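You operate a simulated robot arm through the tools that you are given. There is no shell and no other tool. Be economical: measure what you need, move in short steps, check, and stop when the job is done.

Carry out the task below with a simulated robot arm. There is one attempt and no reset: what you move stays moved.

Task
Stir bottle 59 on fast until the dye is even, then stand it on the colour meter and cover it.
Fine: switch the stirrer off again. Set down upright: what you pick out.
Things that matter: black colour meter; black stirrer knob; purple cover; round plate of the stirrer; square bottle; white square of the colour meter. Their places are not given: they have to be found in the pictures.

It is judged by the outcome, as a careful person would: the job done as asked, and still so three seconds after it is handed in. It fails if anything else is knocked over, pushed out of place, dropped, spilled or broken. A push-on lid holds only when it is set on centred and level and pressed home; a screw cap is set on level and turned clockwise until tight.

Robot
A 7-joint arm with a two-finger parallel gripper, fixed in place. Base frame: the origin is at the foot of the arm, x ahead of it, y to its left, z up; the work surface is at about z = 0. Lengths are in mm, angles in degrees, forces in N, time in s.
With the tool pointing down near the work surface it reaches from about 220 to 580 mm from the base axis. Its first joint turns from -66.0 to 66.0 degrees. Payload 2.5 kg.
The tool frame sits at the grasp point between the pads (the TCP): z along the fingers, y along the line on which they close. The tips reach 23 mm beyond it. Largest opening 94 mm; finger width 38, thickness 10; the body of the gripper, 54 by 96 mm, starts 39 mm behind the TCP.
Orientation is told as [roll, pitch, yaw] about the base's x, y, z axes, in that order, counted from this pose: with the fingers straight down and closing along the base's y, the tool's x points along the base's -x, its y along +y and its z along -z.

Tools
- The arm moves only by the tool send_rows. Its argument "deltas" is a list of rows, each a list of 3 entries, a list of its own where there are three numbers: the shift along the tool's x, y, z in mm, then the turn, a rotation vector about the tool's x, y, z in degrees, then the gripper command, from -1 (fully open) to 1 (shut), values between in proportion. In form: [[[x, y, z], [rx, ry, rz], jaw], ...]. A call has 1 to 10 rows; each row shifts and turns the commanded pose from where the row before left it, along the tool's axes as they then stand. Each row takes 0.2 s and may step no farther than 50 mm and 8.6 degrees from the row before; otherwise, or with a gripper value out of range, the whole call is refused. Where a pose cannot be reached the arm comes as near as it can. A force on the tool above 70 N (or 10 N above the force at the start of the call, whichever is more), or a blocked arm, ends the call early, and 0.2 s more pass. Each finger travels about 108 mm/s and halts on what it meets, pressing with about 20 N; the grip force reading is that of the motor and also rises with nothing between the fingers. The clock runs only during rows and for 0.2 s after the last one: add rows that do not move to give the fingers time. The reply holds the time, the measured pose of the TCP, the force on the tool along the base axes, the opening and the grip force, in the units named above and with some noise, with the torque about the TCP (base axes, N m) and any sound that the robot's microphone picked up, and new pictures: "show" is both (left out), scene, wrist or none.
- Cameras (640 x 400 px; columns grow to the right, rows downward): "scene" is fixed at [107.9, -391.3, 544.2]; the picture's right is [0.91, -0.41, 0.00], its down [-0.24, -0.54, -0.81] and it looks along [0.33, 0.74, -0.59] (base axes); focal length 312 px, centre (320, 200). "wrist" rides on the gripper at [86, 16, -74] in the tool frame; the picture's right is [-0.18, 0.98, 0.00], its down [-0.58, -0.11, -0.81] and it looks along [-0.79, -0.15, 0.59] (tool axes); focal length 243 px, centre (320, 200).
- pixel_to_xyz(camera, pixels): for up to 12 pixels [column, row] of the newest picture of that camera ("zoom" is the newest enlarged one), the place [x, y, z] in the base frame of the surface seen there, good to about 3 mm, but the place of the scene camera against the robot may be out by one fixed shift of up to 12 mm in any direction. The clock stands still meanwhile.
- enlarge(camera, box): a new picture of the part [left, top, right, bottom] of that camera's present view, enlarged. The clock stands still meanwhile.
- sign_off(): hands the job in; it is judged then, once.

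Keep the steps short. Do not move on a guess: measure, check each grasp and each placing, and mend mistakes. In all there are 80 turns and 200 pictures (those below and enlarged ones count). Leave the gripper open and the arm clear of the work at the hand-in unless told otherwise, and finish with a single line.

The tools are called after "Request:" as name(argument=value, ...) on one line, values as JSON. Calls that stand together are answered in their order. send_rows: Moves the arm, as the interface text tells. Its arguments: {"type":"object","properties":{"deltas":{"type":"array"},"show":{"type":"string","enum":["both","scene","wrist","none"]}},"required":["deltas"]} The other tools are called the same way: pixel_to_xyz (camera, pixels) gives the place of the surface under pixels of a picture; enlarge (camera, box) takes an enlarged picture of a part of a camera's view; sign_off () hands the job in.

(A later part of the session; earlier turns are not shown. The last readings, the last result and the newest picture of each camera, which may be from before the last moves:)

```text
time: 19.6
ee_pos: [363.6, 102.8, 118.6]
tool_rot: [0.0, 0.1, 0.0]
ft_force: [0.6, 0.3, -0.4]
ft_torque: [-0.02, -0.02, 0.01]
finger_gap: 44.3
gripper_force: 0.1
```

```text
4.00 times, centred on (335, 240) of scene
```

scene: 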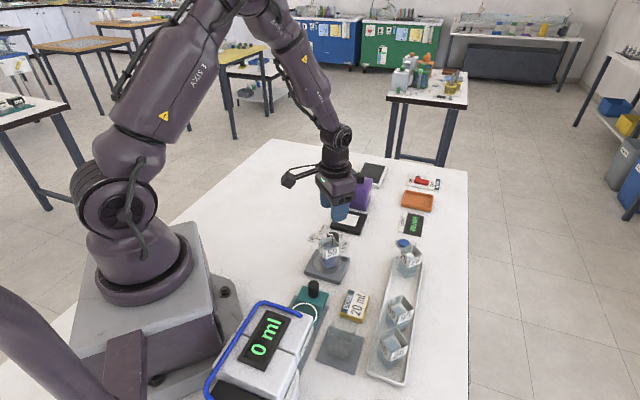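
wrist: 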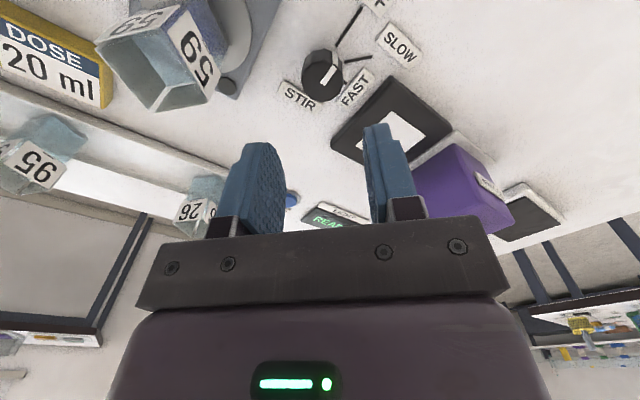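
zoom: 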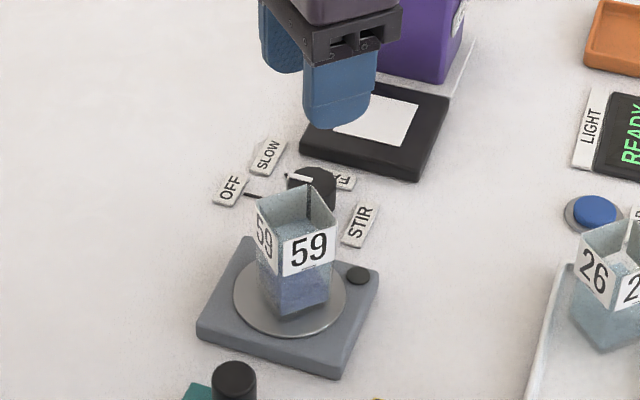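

I'll measure the knob centre and the three dial lines precisely in this view.

Request:
enlarge(camera="wrist", box=[220, 0, 440, 140])

Request:
pixel_to_xyz(camera="zoom", pixels=[[340, 130], [409, 22], [366, 177], [438, 162], [366, 239], [300, 240], [332, 193], [298, 232], [245, 235], [355, 230], [300, 287], [270, 180]])

```text
2.86 times, centred on (330, 70) of wrist
```

zoom: 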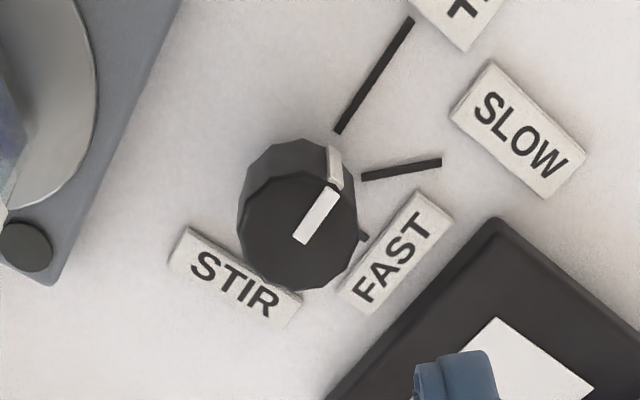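

```text
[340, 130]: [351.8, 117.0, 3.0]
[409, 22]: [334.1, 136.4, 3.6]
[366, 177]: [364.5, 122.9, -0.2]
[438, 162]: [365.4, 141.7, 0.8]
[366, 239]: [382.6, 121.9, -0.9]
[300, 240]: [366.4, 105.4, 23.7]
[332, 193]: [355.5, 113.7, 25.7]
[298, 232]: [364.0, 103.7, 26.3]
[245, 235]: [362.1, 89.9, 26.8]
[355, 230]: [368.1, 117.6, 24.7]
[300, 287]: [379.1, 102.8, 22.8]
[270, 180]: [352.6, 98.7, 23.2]
```

The OFF, SLOW and FAST lines lie at about 134°, 90° and 45°, with the knob centre at (365,104). FAST is therefore a 90° clockwise turn. I'll descend to z 31.

Request:
send_rows(deltas=[[[-1, 0.8, 30], [0, 0, 0], 0.06], [[0, 0, 25], [0, 0, 0], 0.06], [[0, 0, 20], [0, 0, 0], 0.06], [[0, 0, 12], [0, 0, 0], 0.06], [[0, 0, 0], [0, 0, 0], 0.06]])

Request:
enlarge(camera="scene", box=[290, 190, 380, 290])

Request:
enlarge(camera="wrist", box=[210, 60, 450, 240])

```text
time: 20.8
ee_pos: [365.6, 104.2, 32.5]
tool_rot: [-0.1, 0.1, -0.1]
ft_force: [0.9, -0.1, -1.1]
ft_torque: [0.04, 0.01, -0.02]
finger_gap: 44.1
gripper_force: 0.0
```

scene: 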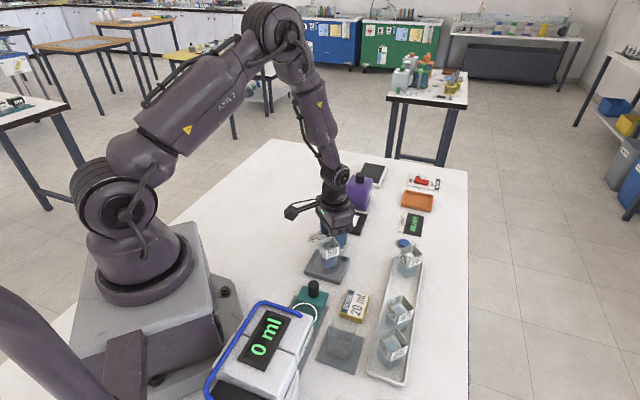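
wrist: 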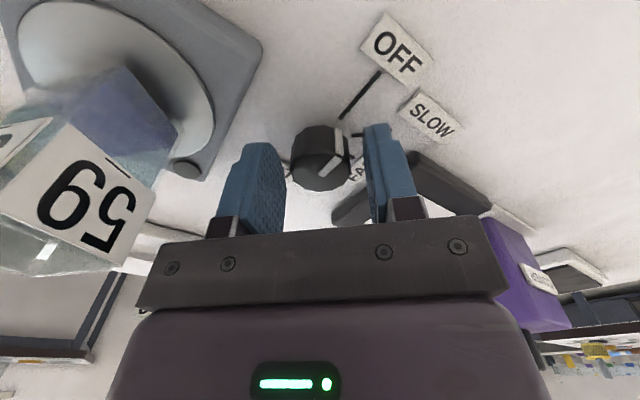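

```text
4.00 times, centred on (335, 240) of scene
```

zoom: 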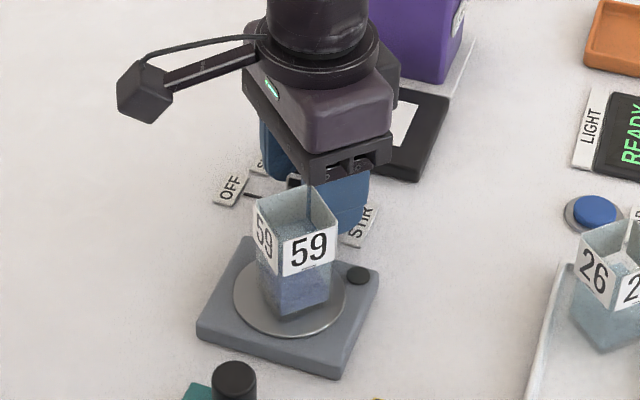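

```text
2.22 times, centred on (330, 150) of wrist
```

zoom: 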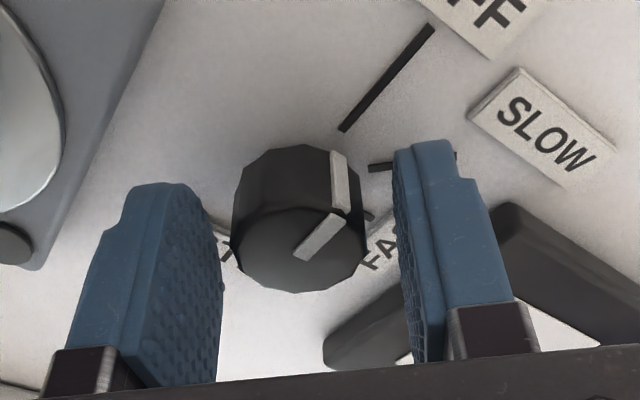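

The knob is between the fingers and the bottle is clear. I'll close on it.

Request:
send_rows(deltas=[[[0, 0, 1], [0, 0, 0], 0.3], [[0, 0, 0], [0, 0, 0], 0.5], [[0, 0, 0], [0, 0, 0], 1], [[0, 0, 0], [0, 0, 0], 1]], show="none")

Request:
send_rows(deltas=[[[0, 0, 0], [0, 0, 7.5], 1], [[0, 0, 0], [0, 0, 7.5], 1], [[0, 0, 0], [0, 0, 7.5], 1], [[0, 0, 0], [0, 0, 7.5], 1], [[0, 0, 0], [0, 0, 7.5], 1], [[0, 0, 0], [0, 0, 7.5], 1], [[0, 0, 0], [0, 0, 0], 1]])

Request:
enlarge(camera="wrist", box=[210, 60, 450, 240])

```text
time: 21.8
ee_pos: [364.7, 102.9, 31.2]
tool_rot: [0.0, 0.1, 0.0]
ft_force: [-2.2, 1.2, 6.3]
ft_torque: [-0.03, 0.03, -0.05]
finger_gap: 29.2
gripper_force: 44.7
```

```text
time: 23.4
ee_pos: [366.7, 104.2, 30.6]
tool_rot: [0.1, 0.0, -45.2]
ft_force: [0.7, 4.6, 9.9]
ft_torque: [0.3, 0.35, -0.02]
finger_gap: 29.0
gripper_force: 44.8
```

scene: 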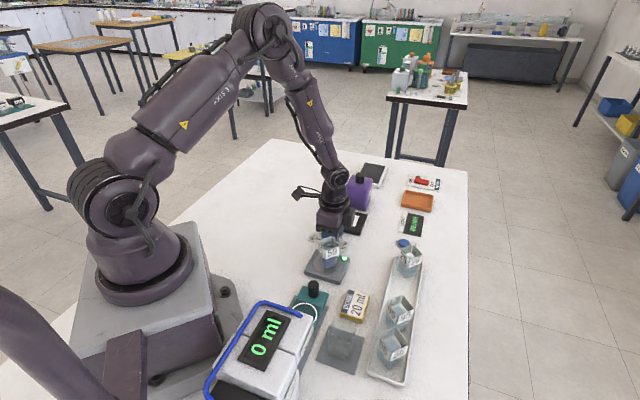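
wrist: 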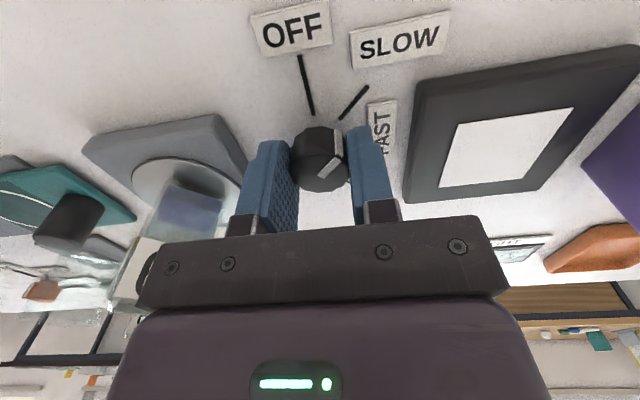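

```text
2.22 times, centred on (330, 150) of wrist
```

zoom: 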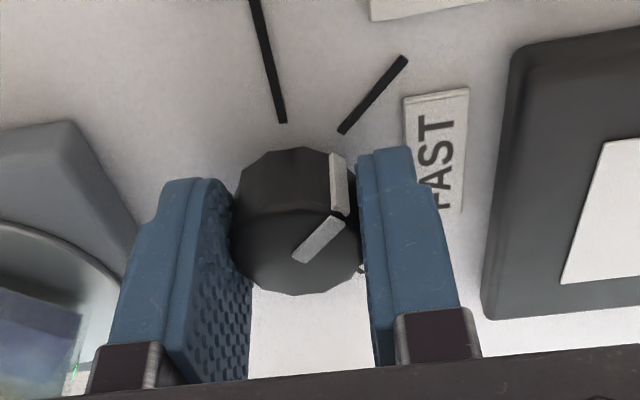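

The knob turned with the fingers to SLOW and the stirrer lamp is green. I'll go on 45° to FAST.

Request:
send_rows(deltas=[[[0, 0, 0], [0, 0, 7.5], 1], [[0, 0, 0], [0, 0, 7.5], 1], [[0, 0, 0], [0, 0, 7.5], 1], [[0, 0, 0], [0, 0, 7.5], 1], [[0, 0, 0], [0, 0, 7.5], 1], [[0, 0, 0], [0, 0, 7.5], 1], [[0, 0, 0], [0, 0, 0], 1]])

Request:
enlarge(camera="wrist", box=[210, 60, 450, 240])

Request:
enlarge(camera="scene", box=[290, 210, 370, 290])

```text
time: 25.0
ee_pos: [365.6, 103.5, 30.8]
tool_rot: [0.1, 0.0, -90.1]
ft_force: [8.4, 11.1, 11.6]
ft_torque: [-0.37, 0.15, 0.09]
finger_gap: 29.1
gripper_force: 45.4
```

scene: 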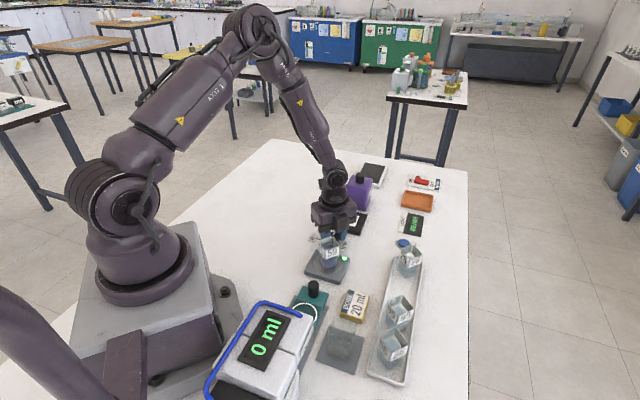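
wrist: 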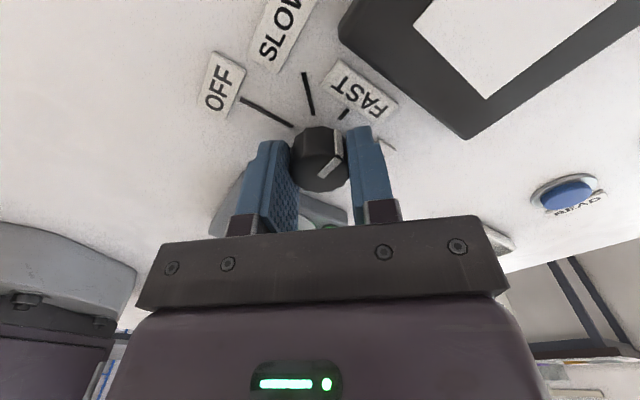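

```text
2.22 times, centred on (330, 150) of wrist
```

zoom: 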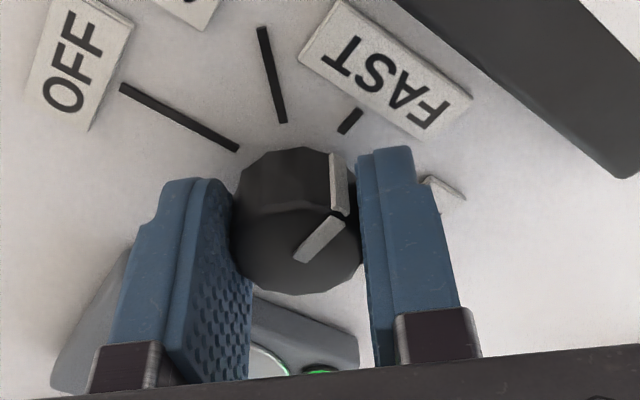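

```text
5.00 times, centred on (330, 250) of scene
```

zoom: 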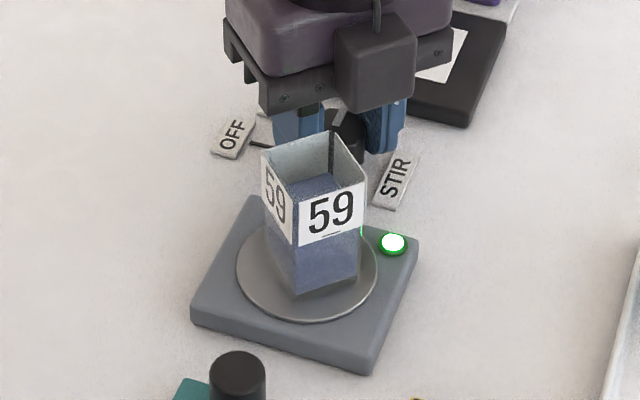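

The pointer is on the FAST line, the lamp is on, and the dye is spreading. I'll keep hold of the knob and wait, comparing the colour.

Request:
send_rows(deltas=[[[0, 0, 0], [0, 0, 0], 1], [[0, 0, 0], [0, 0, 0], 1], [[0, 0, 0], [0, 0, 0], 1], [[0, 0, 0], [0, 0, 0], 1], [[0, 0, 0], [0, 0, 0], 1], [[0, 0, 0], [0, 0, 0], 1], [[0, 0, 0], [0, 0, 0], 1], [[0, 0, 0], [0, 0, 0], 1], [[0, 0, 0], [0, 0, 0], 1], [[0, 0, 0], [0, 0, 0], 1]], show="scene")

Request:
enlarge(camera="scene", box=[310, 230, 360, 280])

Request:
send_rows(deltas=[[[0, 0, 0], [0, 0, 0], 1], [[0, 0, 0], [0, 0, 0], 1], [[0, 0, 0], [0, 0, 0], 1], [[0, 0, 0], [0, 0, 0], 1], [[0, 0, 0], [0, 0, 0], 1], [[0, 0, 0], [0, 0, 0], 1], [[0, 0, 0], [0, 0, 0], 1], [[0, 0, 0], [0, 0, 0], 1], [[0, 0, 0], [0, 0, 0], 1], [[0, 0, 0], [0, 0, 0], 1]], show="none")

Request:
enlarge(camera="scene", box=[310, 230, 360, 280])

```text
time: 27.2
ee_pos: [365.3, 105.0, 29.6]
tool_rot: [0.1, 0.2, -90.0]
ft_force: [9.6, 10.2, 11.8]
ft_torque: [0.2, 0.18, 0.01]
finger_gap: 28.7
gripper_force: 44.9
```

scene: 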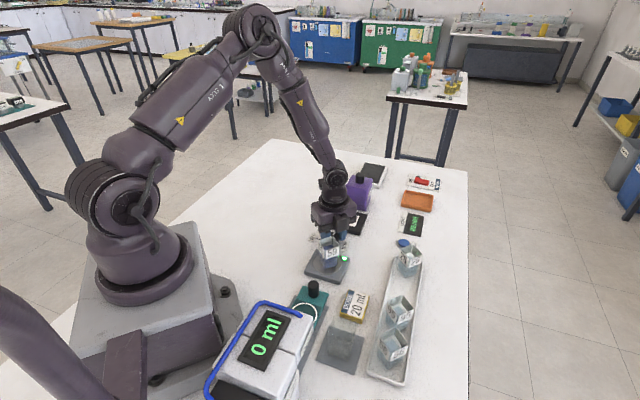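

```text
8.00 times, centred on (335, 255) of scene
```

zoom: 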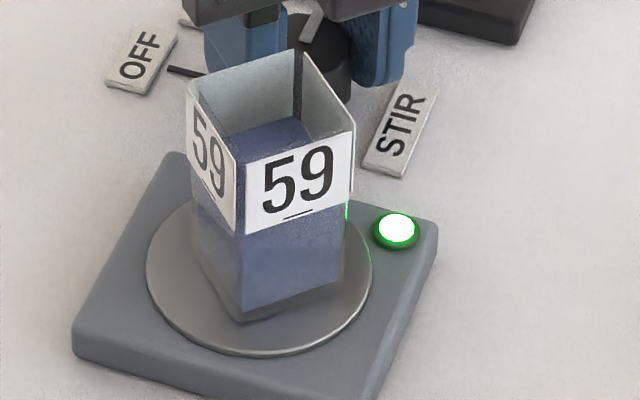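

```text
time: 29.4
ee_pos: [365.8, 104.5, 31.4]
tool_rot: [0.2, -0.1, -90.0]
ft_force: [9.4, 10.4, 11.4]
ft_torque: [0.19, 0.21, 0.02]
finger_gap: 28.8
gripper_force: 45.0
```

```text
8.00 times, centred on (335, 255) of scene
```

zoom: 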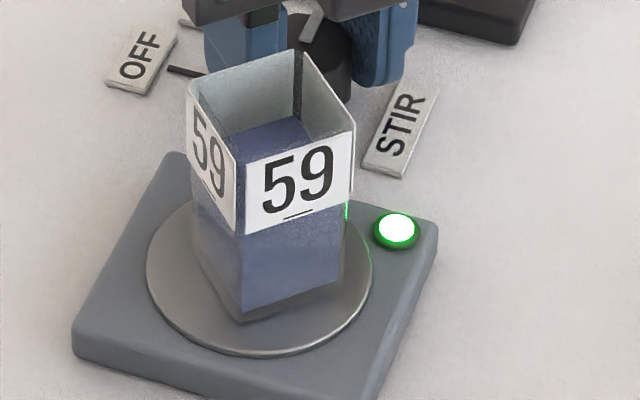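

The colour already looks even from top to bottom. I'll wait a few seconds more to be sure it no longer changes.

Request:
send_rows(deltas=[[[0, 0, 0], [0, 0, 0], 1], [[0, 0, 0], [0, 0, 0], 1], [[0, 0, 0], [0, 0, 0], 1], [[0, 0, 0], [0, 0, 0], 1], [[0, 0, 0], [0, 0, 0], 1], [[0, 0, 0], [0, 0, 0], 1], [[0, 0, 0], [0, 0, 0], 1], [[0, 0, 0], [0, 0, 0], 1], [[0, 0, 0], [0, 0, 0], 1], [[0, 0, 0], [0, 0, 0], 1]], show="none")

Request:
send_rows(deltas=[[[0, 0, 0], [0, 0, 0], 1], [[0, 0, 0], [0, 0, 0], 1], [[0, 0, 0], [0, 0, 0], 1], [[0, 0, 0], [0, 0, 0], 1], [[0, 0, 0], [0, 0, 0], 1], [[0, 0, 0], [0, 0, 0], 1], [[0, 0, 0], [0, 0, 0], 1], [[0, 0, 0], [0, 0, 0], 1], [[0, 0, 0], [0, 0, 0], 1], [[0, 0, 0], [0, 0, 0], 1]], show="none")

Request:
enlarge(camera="scene", box=[310, 230, 360, 280])

```text
time: 31.6
ee_pos: [365.8, 104.4, 31.5]
tool_rot: [0.1, 0.0, -90.0]
ft_force: [11.6, 9.9, 10.7]
ft_torque: [0.05, 0.18, -0.04]
finger_gap: 28.8
gripper_force: 45.4
```

```text
time: 33.8
ee_pos: [365.2, 104.9, 30.9]
tool_rot: [0.0, 0.0, -90.0]
ft_force: [11.0, 9.1, 10.4]
ft_torque: [0.14, 0.15, 0.01]
finger_gap: 29.0
gripper_force: 44.7
```

```text
8.00 times, centred on (335, 255) of scene
```

zoom: 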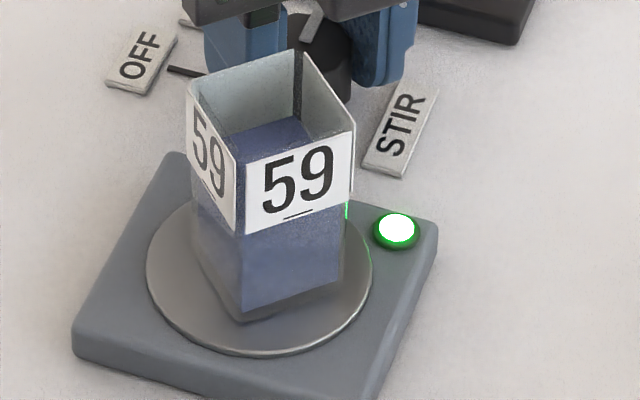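

The dye is even and no longer changing. I'll turn the knob back 90° counter-clockwise to OFF.

Request:
send_rows(deltas=[[[0, 0, 0], [0, 0, -7.5], 1], [[0, 0, 0], [0, 0, -7.5], 1], [[0, 0, 0], [0, 0, -7.5], 1], [[0, 0, 0], [0, 0, -7.5], 1], [[0, 0, 0], [0, 0, -7.5], 1], [[0, 0, 0], [0, 0, -7.5], 1], [[0, 0, 0], [0, 0, 0], 1]], show="none")

Request:
send_rows(deltas=[[[0, 0, 0], [0, 0, -7.5], 1], [[0, 0, 0], [0, 0, -7.5], 1], [[0, 0, 0], [0, 0, -7.5], 1], [[0, 0, 0], [0, 0, -7.5], 1], [[0, 0, 0], [0, 0, -7.5], 1], [[0, 0, 0], [0, 0, -7.5], 1], [[0, 0, 0], [0, 0, 0], 1]])

Request:
enlarge(camera="wrist", box=[210, 60, 450, 240])

Request:
enlarge(camera="scene", box=[300, 210, 370, 280])

```text
time: 35.4
ee_pos: [366.6, 104.4, 30.4]
tool_rot: [0.2, 0.0, -44.9]
ft_force: [5.9, 6.2, 20.9]
ft_torque: [-0.32, 0.05, 0.02]
finger_gap: 28.7
gripper_force: 45.2
```

```text
time: 37.0
ee_pos: [365.5, 104.6, 31.8]
tool_rot: [-0.1, -0.1, 0.1]
ft_force: [-0.5, 2.2, 28.3]
ft_torque: [-0.05, -0.76, -0.1]
finger_gap: 28.9
gripper_force: 44.6
```

scene: 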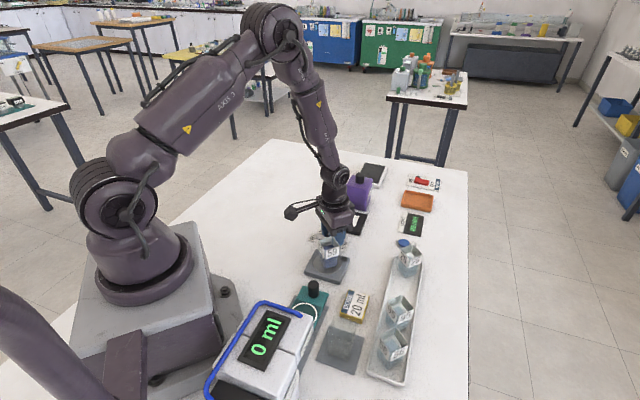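
wrist: 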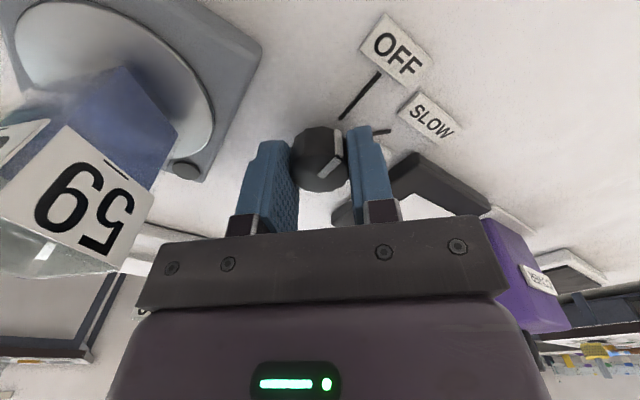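

```text
2.22 times, centred on (330, 150) of wrist
```

zoom: 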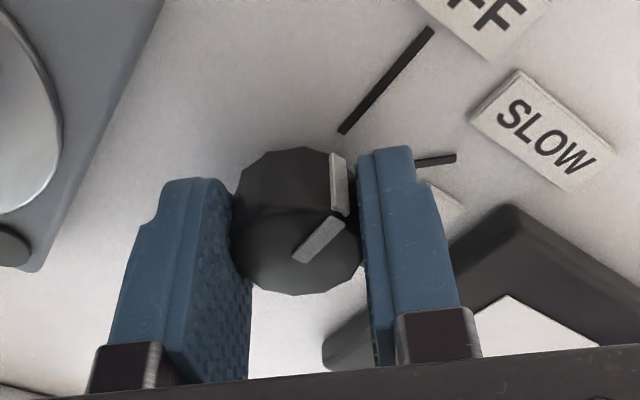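

```text
5.71 times, centred on (335, 245) of scene
```

zoom: 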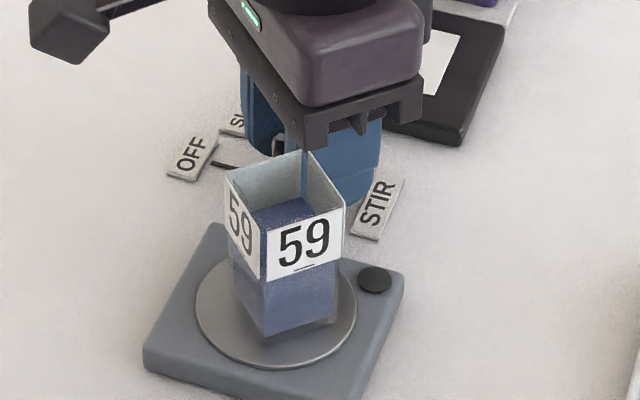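

The pointer is back on OFF and the lamp is out. I'll release, rise, and move over the bottle.

Request:
send_rows(deltas=[[[0, 0, 0], [0, 0, 0], 0.06], [[0, 0, 0], [0, 0, 0], 0.06], [[0, 0, -20], [0, 0, 0], 0.06], [[0, 0, -30], [0, 0, 0], 0.06], [[0, 0, -40], [0, 0, 0], 0.06], [[0, 0, -30], [0, 0, 0], 0.06], [[16, -24, 0], [0, 0, 0], -0.15], [[15, -24, 0], [0, 0, 0], -0.15], [[15, -23, 0], [0, 0, 0], -0.15], [[0, 0, 0], [0, 0, 0], -0.15]])

Request:
enlarge(camera="wrist", box=[240, 0, 440, 140])

Request:
enlarge(camera="scene", box=[300, 210, 370, 280])

```text
time: 39.2
ee_pos: [319.4, 31.6, 150.4]
tool_rot: [0.0, 0.1, -0.1]
ft_force: [-0.4, 0.7, 0.5]
ft_torque: [0.02, 0.0, -0.01]
finger_gap: 53.8
gripper_force: 0.1
```

scene: 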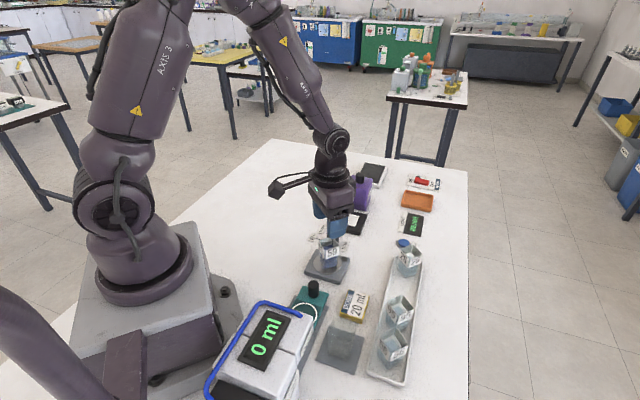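
wrist: 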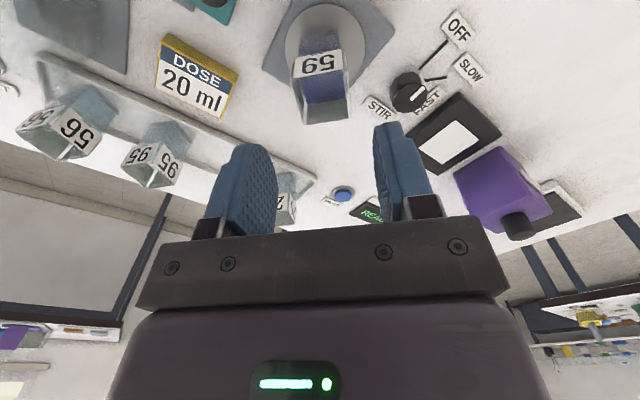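

```text
2.86 times, centred on (340, 70) of wrist
```

zoom: 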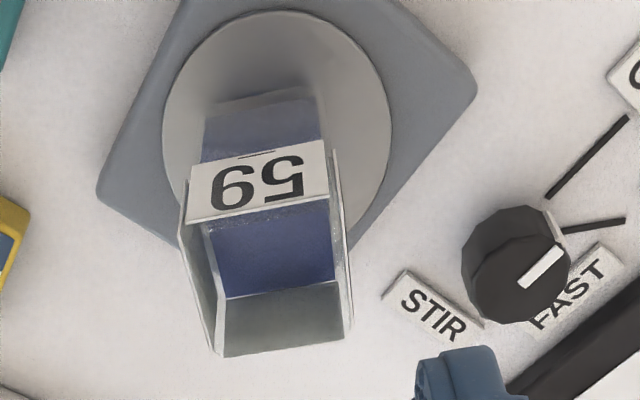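

```text
5.71 times, centred on (335, 245) of scene
```

zoom: 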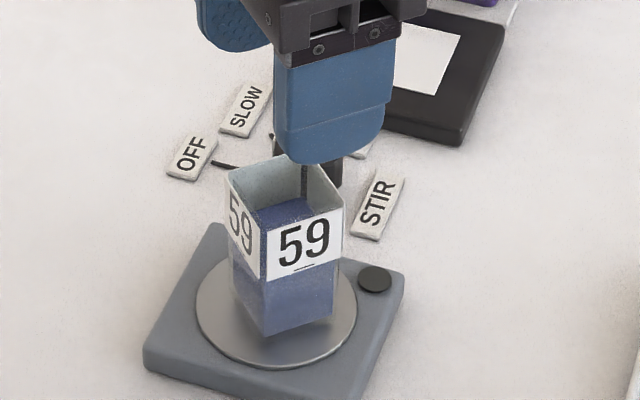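

The stirrer is off and the bottle is unmoved. I'll descend and regrip it at the same height (TCP z about 59).

Request:
send_rows(deltas=[[[0, 0.5, 30], [0, 0, 0], -0.15], [[0, 0, 30], [0, 0, 0], -0.15], [[0, 0, 20], [0, 0, 0], -0.15], [[0, 0, 11], [0, 0, 0], -0.15], [[0, 0, 0], [0, 0, 0], 0.1], [[0, 0, 0], [0, 0, 0], 0.3], [[0, 0, 0], [0, 0, 0], 1], [[0, 0, 0], [0, 0, 0], 1]], show="wrist")

```text
time: 41.0
ee_pos: [319.0, 32.9, 59.6]
tool_rot: [-0.1, 0.0, 0.1]
ft_force: [-0.7, 0.2, 0.2]
ft_torque: [-0.03, -0.01, 0.01]
finger_gap: 33.7
gripper_force: 20.3
```

wrist: 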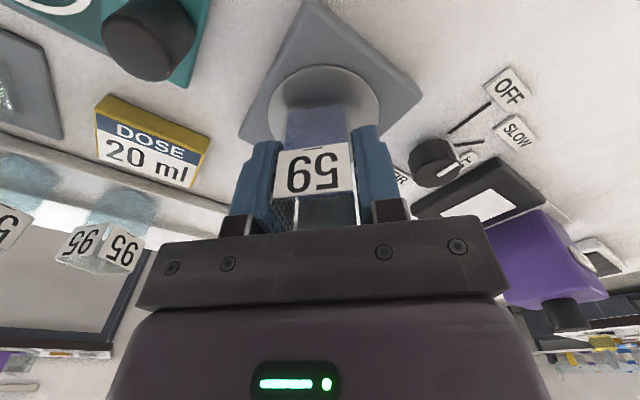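

Gripped at 33.7 mm. I'll lift gently, then carry it toward the meter.

Request:
send_rows(deltas=[[[0, 0, -6], [0, 0, 0], 1], [[0, 0, -14], [0, 0, 0], 1], [[0, 0, -25], [0, 0, 0], 1], [[0, 0, -30], [0, 0, 0], 1], [[0, 0, -25], [0, 0, 0], 1], [[0, 0, -10], [0, 0, 0], 1], [[0, 0, 0], [0, 0, 0], 1]], show="none")

Request:
send_rows(deltas=[[[-12, 12, 0], [0, 0, 0], 1], [[-20, 20, 0], [0, 0, 0], 1], [[-24, 24, 0], [0, 0, 0], 1], [[-24, 24, 0], [0, 0, 0], 1], [[-20, 20, 0], [0, 0, 0], 1], [[-12, 12, 0], [0, 0, 0], 1], [[-8, 9, 0], [0, 0, 0], 1], [[0, 0, 0], [0, 0, 0], 1]], show="none")

Request:
send_rows(deltas=[[[0, 0, 0], [0, 0, -4], 1], [[0, 0, 0], [0, 0, -7], 1], [[0, 0, 0], [0, 0, -7.5], 1], [[0, 0, 0], [0, 0, -7.5], 1], [[0, 0, 0], [0, 0, -7.5], 1], [[0, 0, 0], [0, 0, -7], 1], [[0, 0, 0], [0, 0, -4.5], 1], [[0, 0, 0], [0, 0, 0], 1], [[0, 0, 0], [0, 0, 0], 1]])

Request:
enlarge(camera="scene", box=[310, 150, 400, 250])

Request:
enlarge(camera="wrist", box=[220, 0, 440, 140])

```text
time: 42.6
ee_pos: [319.2, 32.4, 170.6]
tool_rot: [0.0, 0.0, 0.0]
ft_force: [0.4, 0.8, 0.0]
ft_torque: [-0.02, 0.03, 0.0]
finger_gap: 33.5
gripper_force: 19.7
```

```text
time: 44.4
ee_pos: [438.2, 154.9, 168.2]
tool_rot: [0.0, 0.0, 0.1]
ft_force: [0.3, -0.3, -0.3]
ft_torque: [-0.01, 0.02, 0.0]
finger_gap: 33.5
gripper_force: 19.9
```

```text
time: 46.4
ee_pos: [438.1, 154.4, 170.2]
tool_rot: [0.0, 0.0, 45.0]
ft_force: [-0.6, -0.5, -0.8]
ft_torque: [0.02, -0.02, -0.01]
finger_gap: 33.8
gripper_force: 20.0
```

scene: 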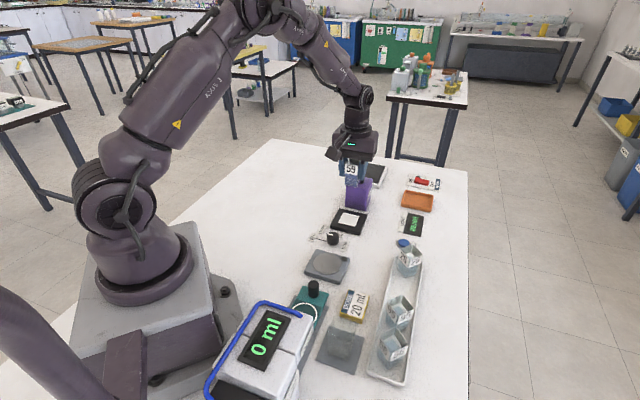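
wrist: 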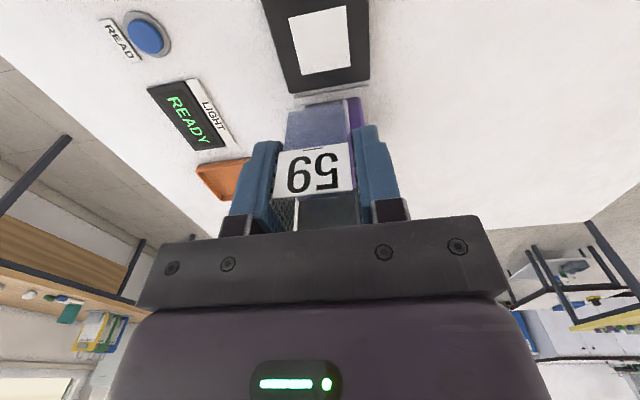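

```text
4.00 times, centred on (355, 200) of scene
```

zoom: 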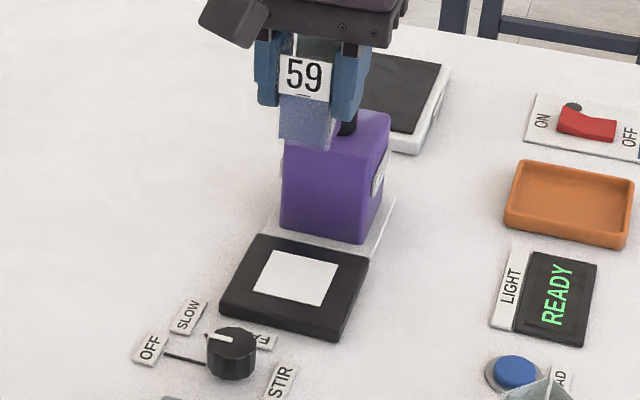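

```text
2.86 times, centred on (330, 70) of wrist
```

zoom: 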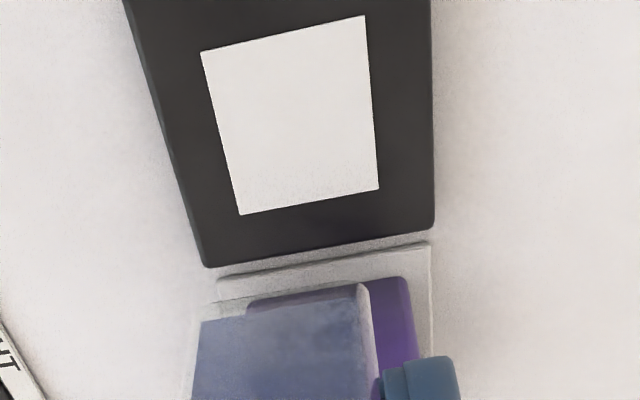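

The wrist now looks along the meter. I'll re-measure the white square's corners here and check the angle.

Request:
pixel_to_xyz(camera="zoom", pixels=[[203, 52], [362, 18], [377, 187], [241, 212], [207, 264], [433, 228], [285, 118], [300, 150]])

```text
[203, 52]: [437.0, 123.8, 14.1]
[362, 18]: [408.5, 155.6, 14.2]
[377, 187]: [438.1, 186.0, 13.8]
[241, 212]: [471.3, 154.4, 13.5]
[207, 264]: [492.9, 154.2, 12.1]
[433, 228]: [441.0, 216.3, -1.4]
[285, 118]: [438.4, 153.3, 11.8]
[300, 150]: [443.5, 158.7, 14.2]
```

The square's centre is (439,155), about 44°. The hand at yaw 45° is right over it, so I'll descend to just above the meter.

Request:
send_rows(deltas=[[[-0.6, 0, 15], [0, 0, 0], 1], [[0, 0, 28], [0, 0, 0], 1], [[0, 0, 28], [0, 0, 0], 1], [[0, 0, 22], [0, 0, 0], 1], [[0, 0, 12], [0, 0, 0], 1], [[0, 0, 5], [0, 0, 0], 1], [[0, 0, 0], [0, 0, 0], 1]])

Request:
enlarge(camera="scene", box=[320, 170, 400, 250])

Request:
enlarge(camera="wrist", box=[200, 20, 440, 200])

```text
time: 48.0
ee_pos: [440.6, 155.3, 59.3]
tool_rot: [-0.1, 0.0, 45.0]
ft_force: [0.7, 0.0, -1.0]
ft_torque: [-0.01, 0.02, -0.02]
finger_gap: 33.9
gripper_force: 20.3
```

scene: 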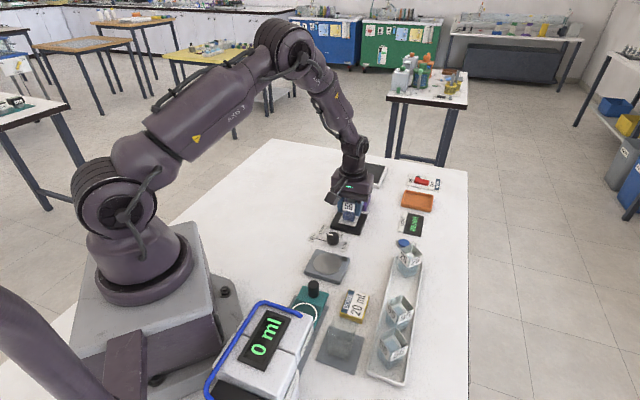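
wrist: 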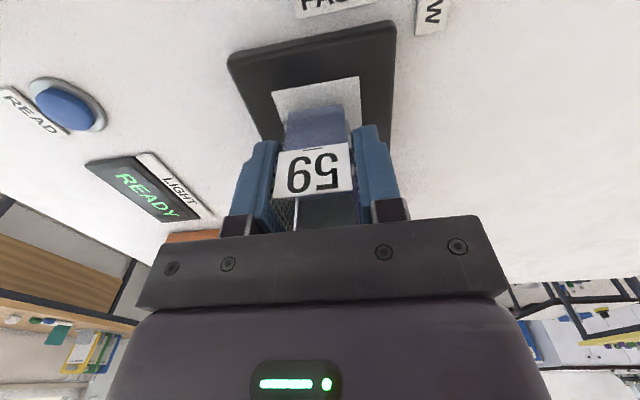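

```text
5.00 times, centred on (360, 210) of scene
```

zoom: 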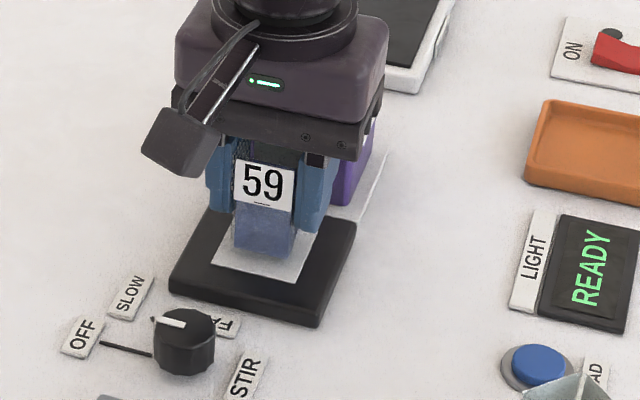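

```text
2.22 times, centred on (320, 110) of wrist
```

zoom: 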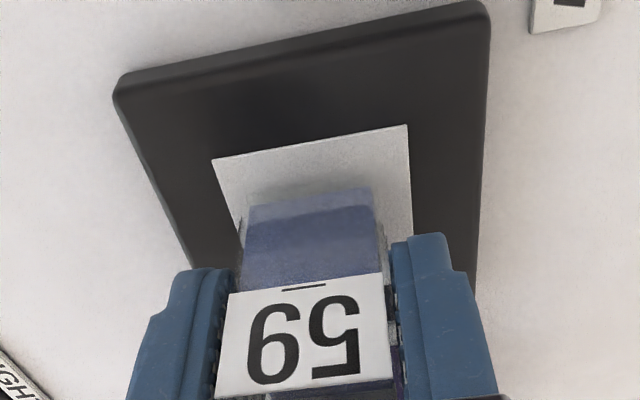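

The bottle is well aligned with the square but about 2 mm off to one side. I'll shift +1.5 mm along tool y and lower by small steps.

Request:
send_rows(deltas=[[[0.5, 1.7, 0], [0, 0, 0], 1], [[0, 0, 1], [0, 0, 0], 1], [[0, 0, 1], [0, 0, 0], 1], [[0, 0, 0], [0, 0, 0], 1]], show="none")

Request:
send_rows(deltas=[[[0, 0, 1], [0, 0, 0], 1], [[0, 0, 0], [0, 0, 0], 1]], show="none")

Request:
send_rows(deltas=[[[0, 0, 0.7], [0, 0, 0], 1], [[0, 0, 0], [0, 0, 0], 1]], show="wrist")

Request:
enlarge(camera="wrist", box=[200, 20, 440, 200])

Request:
enlarge(camera="scene", box=[330, 190, 380, 240])

```text
time: 49.0
ee_pos: [437.5, 156.7, 57.9]
tool_rot: [-0.1, 0.0, 45.0]
ft_force: [-0.4, 0.6, -0.8]
ft_torque: [-0.01, -0.04, -0.01]
finger_gap: 33.8
gripper_force: 20.1
```

```text
time: 49.6
ee_pos: [437.1, 156.1, 56.9]
tool_rot: [0.0, 0.0, 45.1]
ft_force: [0.1, 0.5, -0.5]
ft_torque: [-0.04, 0.04, 0.01]
finger_gap: 33.4
gripper_force: 20.1
```

```text
time: 50.2
ee_pos: [438.4, 156.5, 56.4]
tool_rot: [0.0, 0.0, 44.9]
ft_force: [0.0, 0.2, -0.5]
ft_torque: [-0.01, 0.0, 0.03]
finger_gap: 33.5
gripper_force: 19.9
```

wrist: 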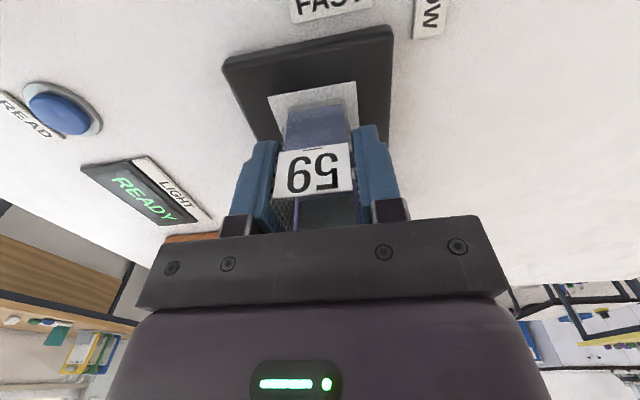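

```text
2.22 times, centred on (320, 110) of wrist
```

zoom: 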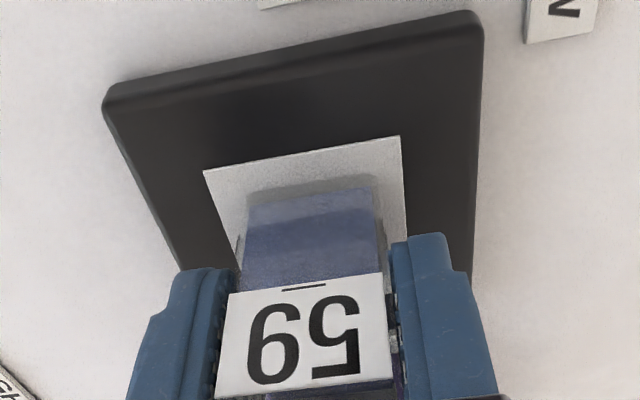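

```text
8.00 times, centred on (355, 215) of scene
```

zoom: 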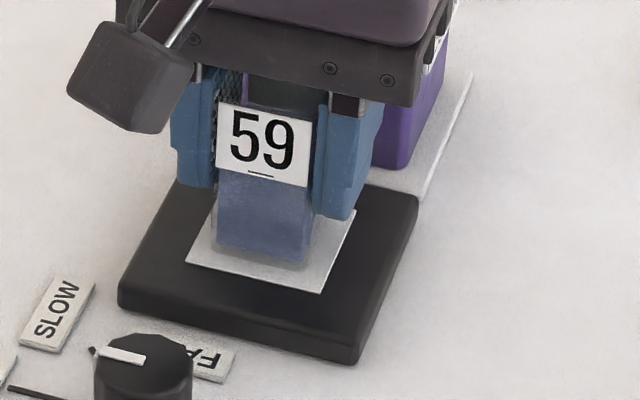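

The margins on both sides are now even. I'll lower on to contact.

Request:
send_rows(deltas=[[[0, 0, 0.7], [0, 0, 0], 1], [[0, 0, 0], [0, 0, 0], 1]], show="none")

Request:
send_rows(deltas=[[[0, 0, 0.7], [0, 0, 0], 1], [[0, 0, 0], [0, 0, 0], 1]], show="none")

Request:
send_rows(deltas=[[[0, 0, 0.5], [0, 0, 0], 1], [[0, 0, 0], [0, 0, 0], 1]], show="none")

```text
time: 50.8
ee_pos: [437.5, 156.9, 54.8]
tool_rot: [0.0, 0.0, 45.0]
ft_force: [-0.7, -0.7, 1.2]
ft_torque: [0.0, 0.02, 0.0]
finger_gap: 33.5
gripper_force: 19.8
```

```text
time: 51.4
ee_pos: [438.1, 155.9, 55.2]
tool_rot: [0.0, -0.1, 45.0]
ft_force: [-5.0, -2.7, 15.7]
ft_torque: [-0.06, 0.2, 0.01]
finger_gap: 33.7
gripper_force: 20.6
```

```text
time: 52.0
ee_pos: [438.4, 157.4, 54.5]
tool_rot: [0.0, -0.2, 45.1]
ft_force: [-2.6, 0.4, 19.8]
ft_torque: [0.04, 0.09, -0.02]
finger_gap: 33.6
gripper_force: 19.7
```

Contact at 16–20 N, so the bottle is on the meter. I'll release and rise.

Request:
send_rows(deltas=[[[0, 0, -0.6], [0, 0, 0], 1], [[0, 0, 0], [0, 0, 0], 0.1], [[0, 0, 0], [0, 0, 0], -0.15], [[0, 0, 0], [0, 0, 0], -0.15], [[0, 0, -20], [0, 0, 0], -0.15], [[0, 0, -35], [0, 0, 0], -0.15], [[0, 0, -45], [0, 0, 0], -0.5], [[0, 0, -40], [0, 0, 0], -0.5], [[0, 0, 0], [0, 0, 0], -0.5]])

Request:
enlarge(camera="scene", box=[320, 160, 400, 250])

Request:
enlarge(camera="wrist", box=[220, 0, 440, 140])

```text
time: 54.0
ee_pos: [437.7, 154.5, 195.5]
tool_rot: [-0.1, 0.1, 45.0]
ft_force: [0.1, 0.2, -0.2]
ft_torque: [0.01, 0.0, -0.03]
finger_gap: 70.6
gripper_force: 0.2
```

scene: 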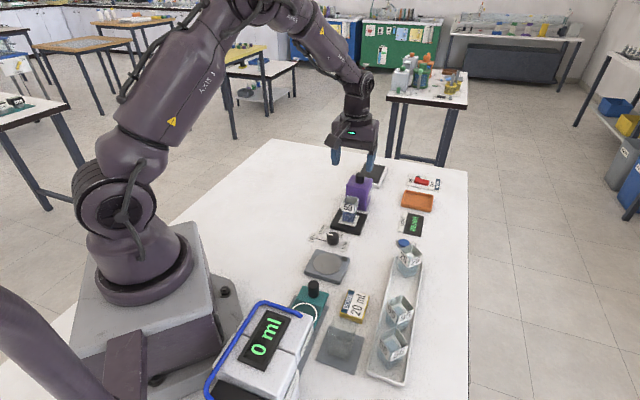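
wrist: 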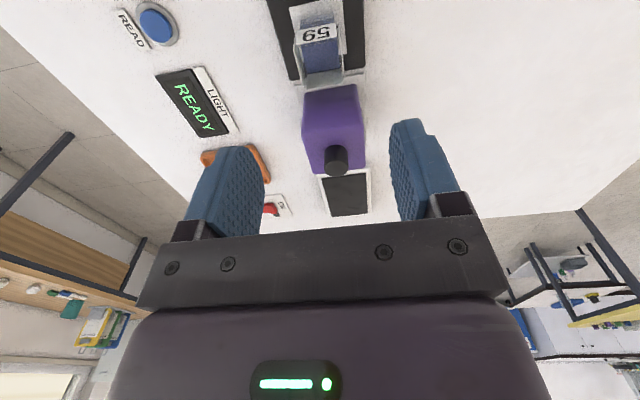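

```text
4.44 times, centred on (360, 205) of scene
```

zoom: 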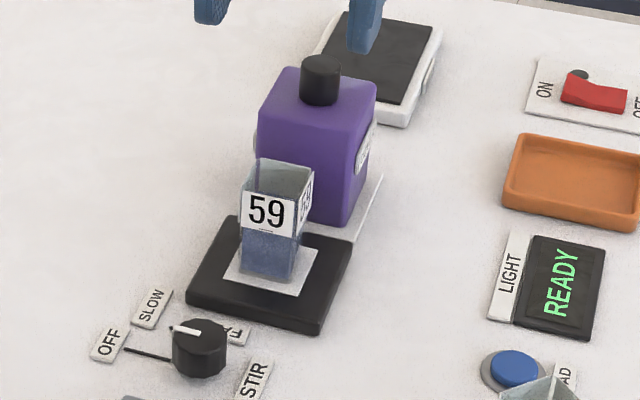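

```text
2.86 times, centred on (330, 70) of wrist
```

zoom: 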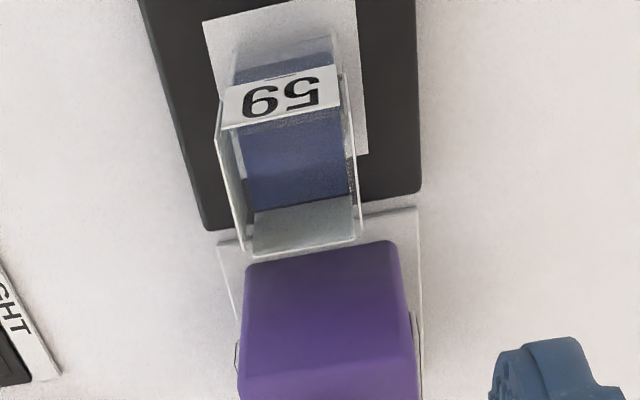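

Bottle 59 stands upright on the white square. I'll look at the cover from here.

Request:
enlarge(camera="wrist", box=[260, 60, 420, 220])

```text
2.50 times, centred on (340, 140) of wrist
```

zoom: 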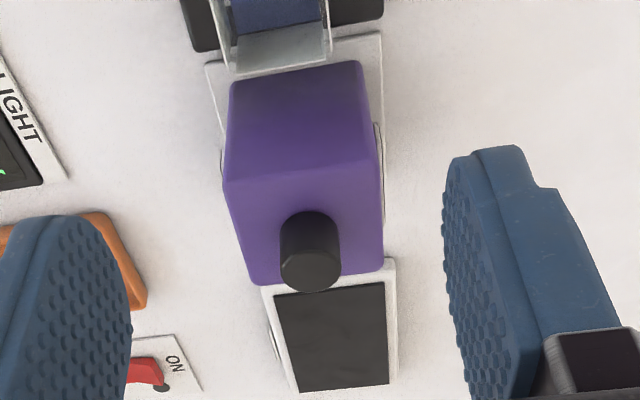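

Request:
pixel_to_xyz(camera="zoom", pixels=[[228, 178], [377, 160], [379, 266], [252, 280], [310, 268], [312, 225], [235, 90], [355, 68], [300, 172], [283, 250], [338, 245], [383, 180]])

```text
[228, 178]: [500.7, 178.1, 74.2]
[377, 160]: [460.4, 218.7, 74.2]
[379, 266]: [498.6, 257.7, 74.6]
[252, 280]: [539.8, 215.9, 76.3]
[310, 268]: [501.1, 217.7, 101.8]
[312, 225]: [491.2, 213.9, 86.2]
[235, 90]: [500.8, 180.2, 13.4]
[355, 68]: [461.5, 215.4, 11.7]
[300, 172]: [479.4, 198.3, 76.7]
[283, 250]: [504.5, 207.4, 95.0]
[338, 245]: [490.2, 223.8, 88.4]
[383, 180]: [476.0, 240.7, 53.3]
```

The cover's top corners give a centre of (500, 217.6) at 45°, top about z 77, with its knob to z 102. I'll grip it across the faces with the grip ovals, with TCP at z 68. First I'll move above it.

Request:
send_rows(deltas=[[[-44, 0, 0], [0, 0, 0], -1], [[-44, 0, 0], [0, 0, 0], -1], [[0, 0, 25], [0, 0, 0], -1], [[0, 0, 25], [0, 0, 0], -1], [[0, 0, 0], [0, 0, 0], -1], [[0, 0, 0], [0, 0, 0], -1]])

Request:
enlarge(camera="wrist", box=[200, 0, 460, 230])

Request:
enlarge(camera="scene", box=[320, 130, 410, 240])

```text
time: 55.4
ee_pos: [500.0, 216.2, 145.8]
tool_rot: [0.0, 0.0, 45.0]
ft_force: [-0.1, 1.0, 0.4]
ft_torque: [-0.04, 0.0, 0.0]
finger_gap: 94.1
gripper_force: 0.0
```

scene: 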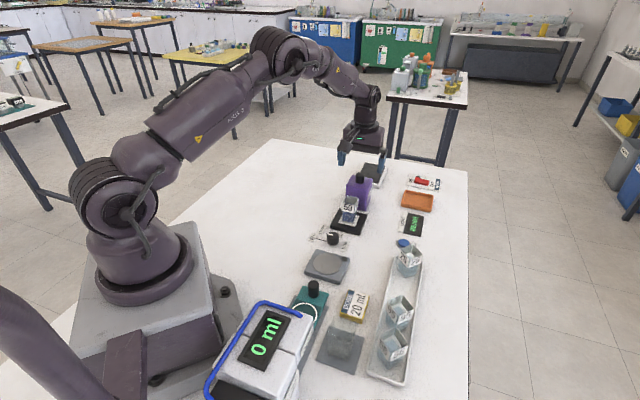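
wrist: 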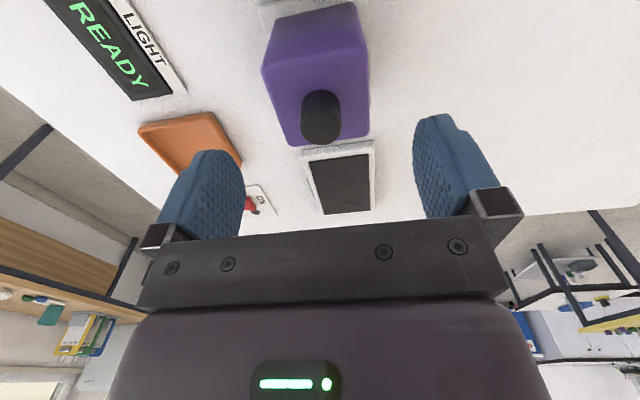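

```text
1.74 times, centred on (330, 115) of wrist
```

zoom: 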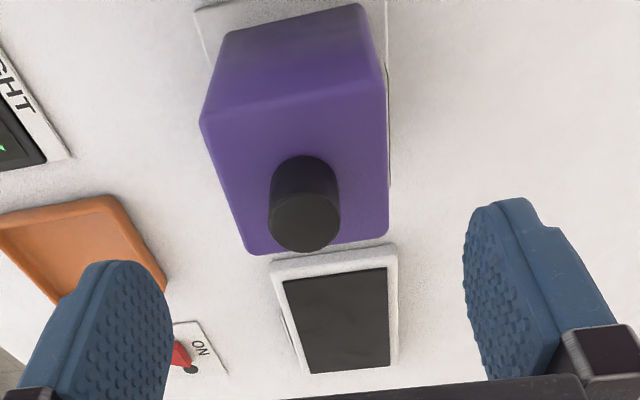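

```text
3.64 times, centred on (365, 185) of scene
```

zoom: 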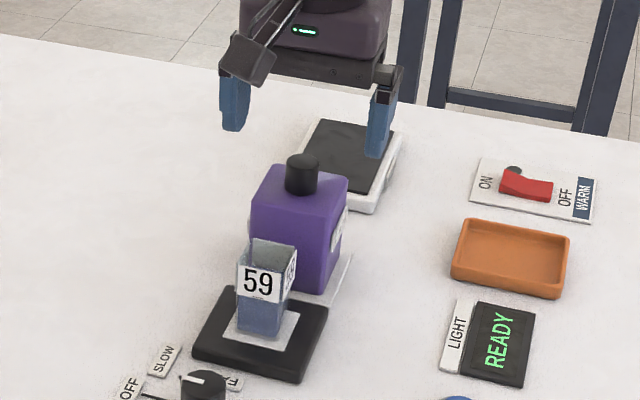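

I'll verify the cover's place and the knob's top height once more at this range.

Request:
pixel_to_xyz(camera="wrist", pixels=[[265, 68], [366, 50], [367, 134], [293, 143], [321, 130], [318, 118], [310, 80], [340, 62], [368, 90]])

Request:
pixel_to_xyz(camera="zoom", pixels=[[302, 158], [302, 185], [254, 180], [346, 180], [322, 205], [340, 228], [250, 260], [320, 290], [345, 265], [245, 225]])

```text
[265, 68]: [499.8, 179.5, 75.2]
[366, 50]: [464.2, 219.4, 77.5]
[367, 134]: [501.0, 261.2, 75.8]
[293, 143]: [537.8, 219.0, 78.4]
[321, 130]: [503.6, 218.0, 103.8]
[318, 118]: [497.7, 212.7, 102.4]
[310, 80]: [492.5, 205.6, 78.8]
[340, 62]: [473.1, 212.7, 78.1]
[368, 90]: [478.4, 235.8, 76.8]
```

```text
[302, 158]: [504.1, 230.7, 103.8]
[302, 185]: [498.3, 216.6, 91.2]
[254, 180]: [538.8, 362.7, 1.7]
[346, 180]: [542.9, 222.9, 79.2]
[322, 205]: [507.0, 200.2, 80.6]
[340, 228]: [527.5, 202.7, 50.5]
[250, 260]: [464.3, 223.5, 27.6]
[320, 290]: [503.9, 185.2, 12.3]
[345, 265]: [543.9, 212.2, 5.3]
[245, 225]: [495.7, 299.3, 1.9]
```

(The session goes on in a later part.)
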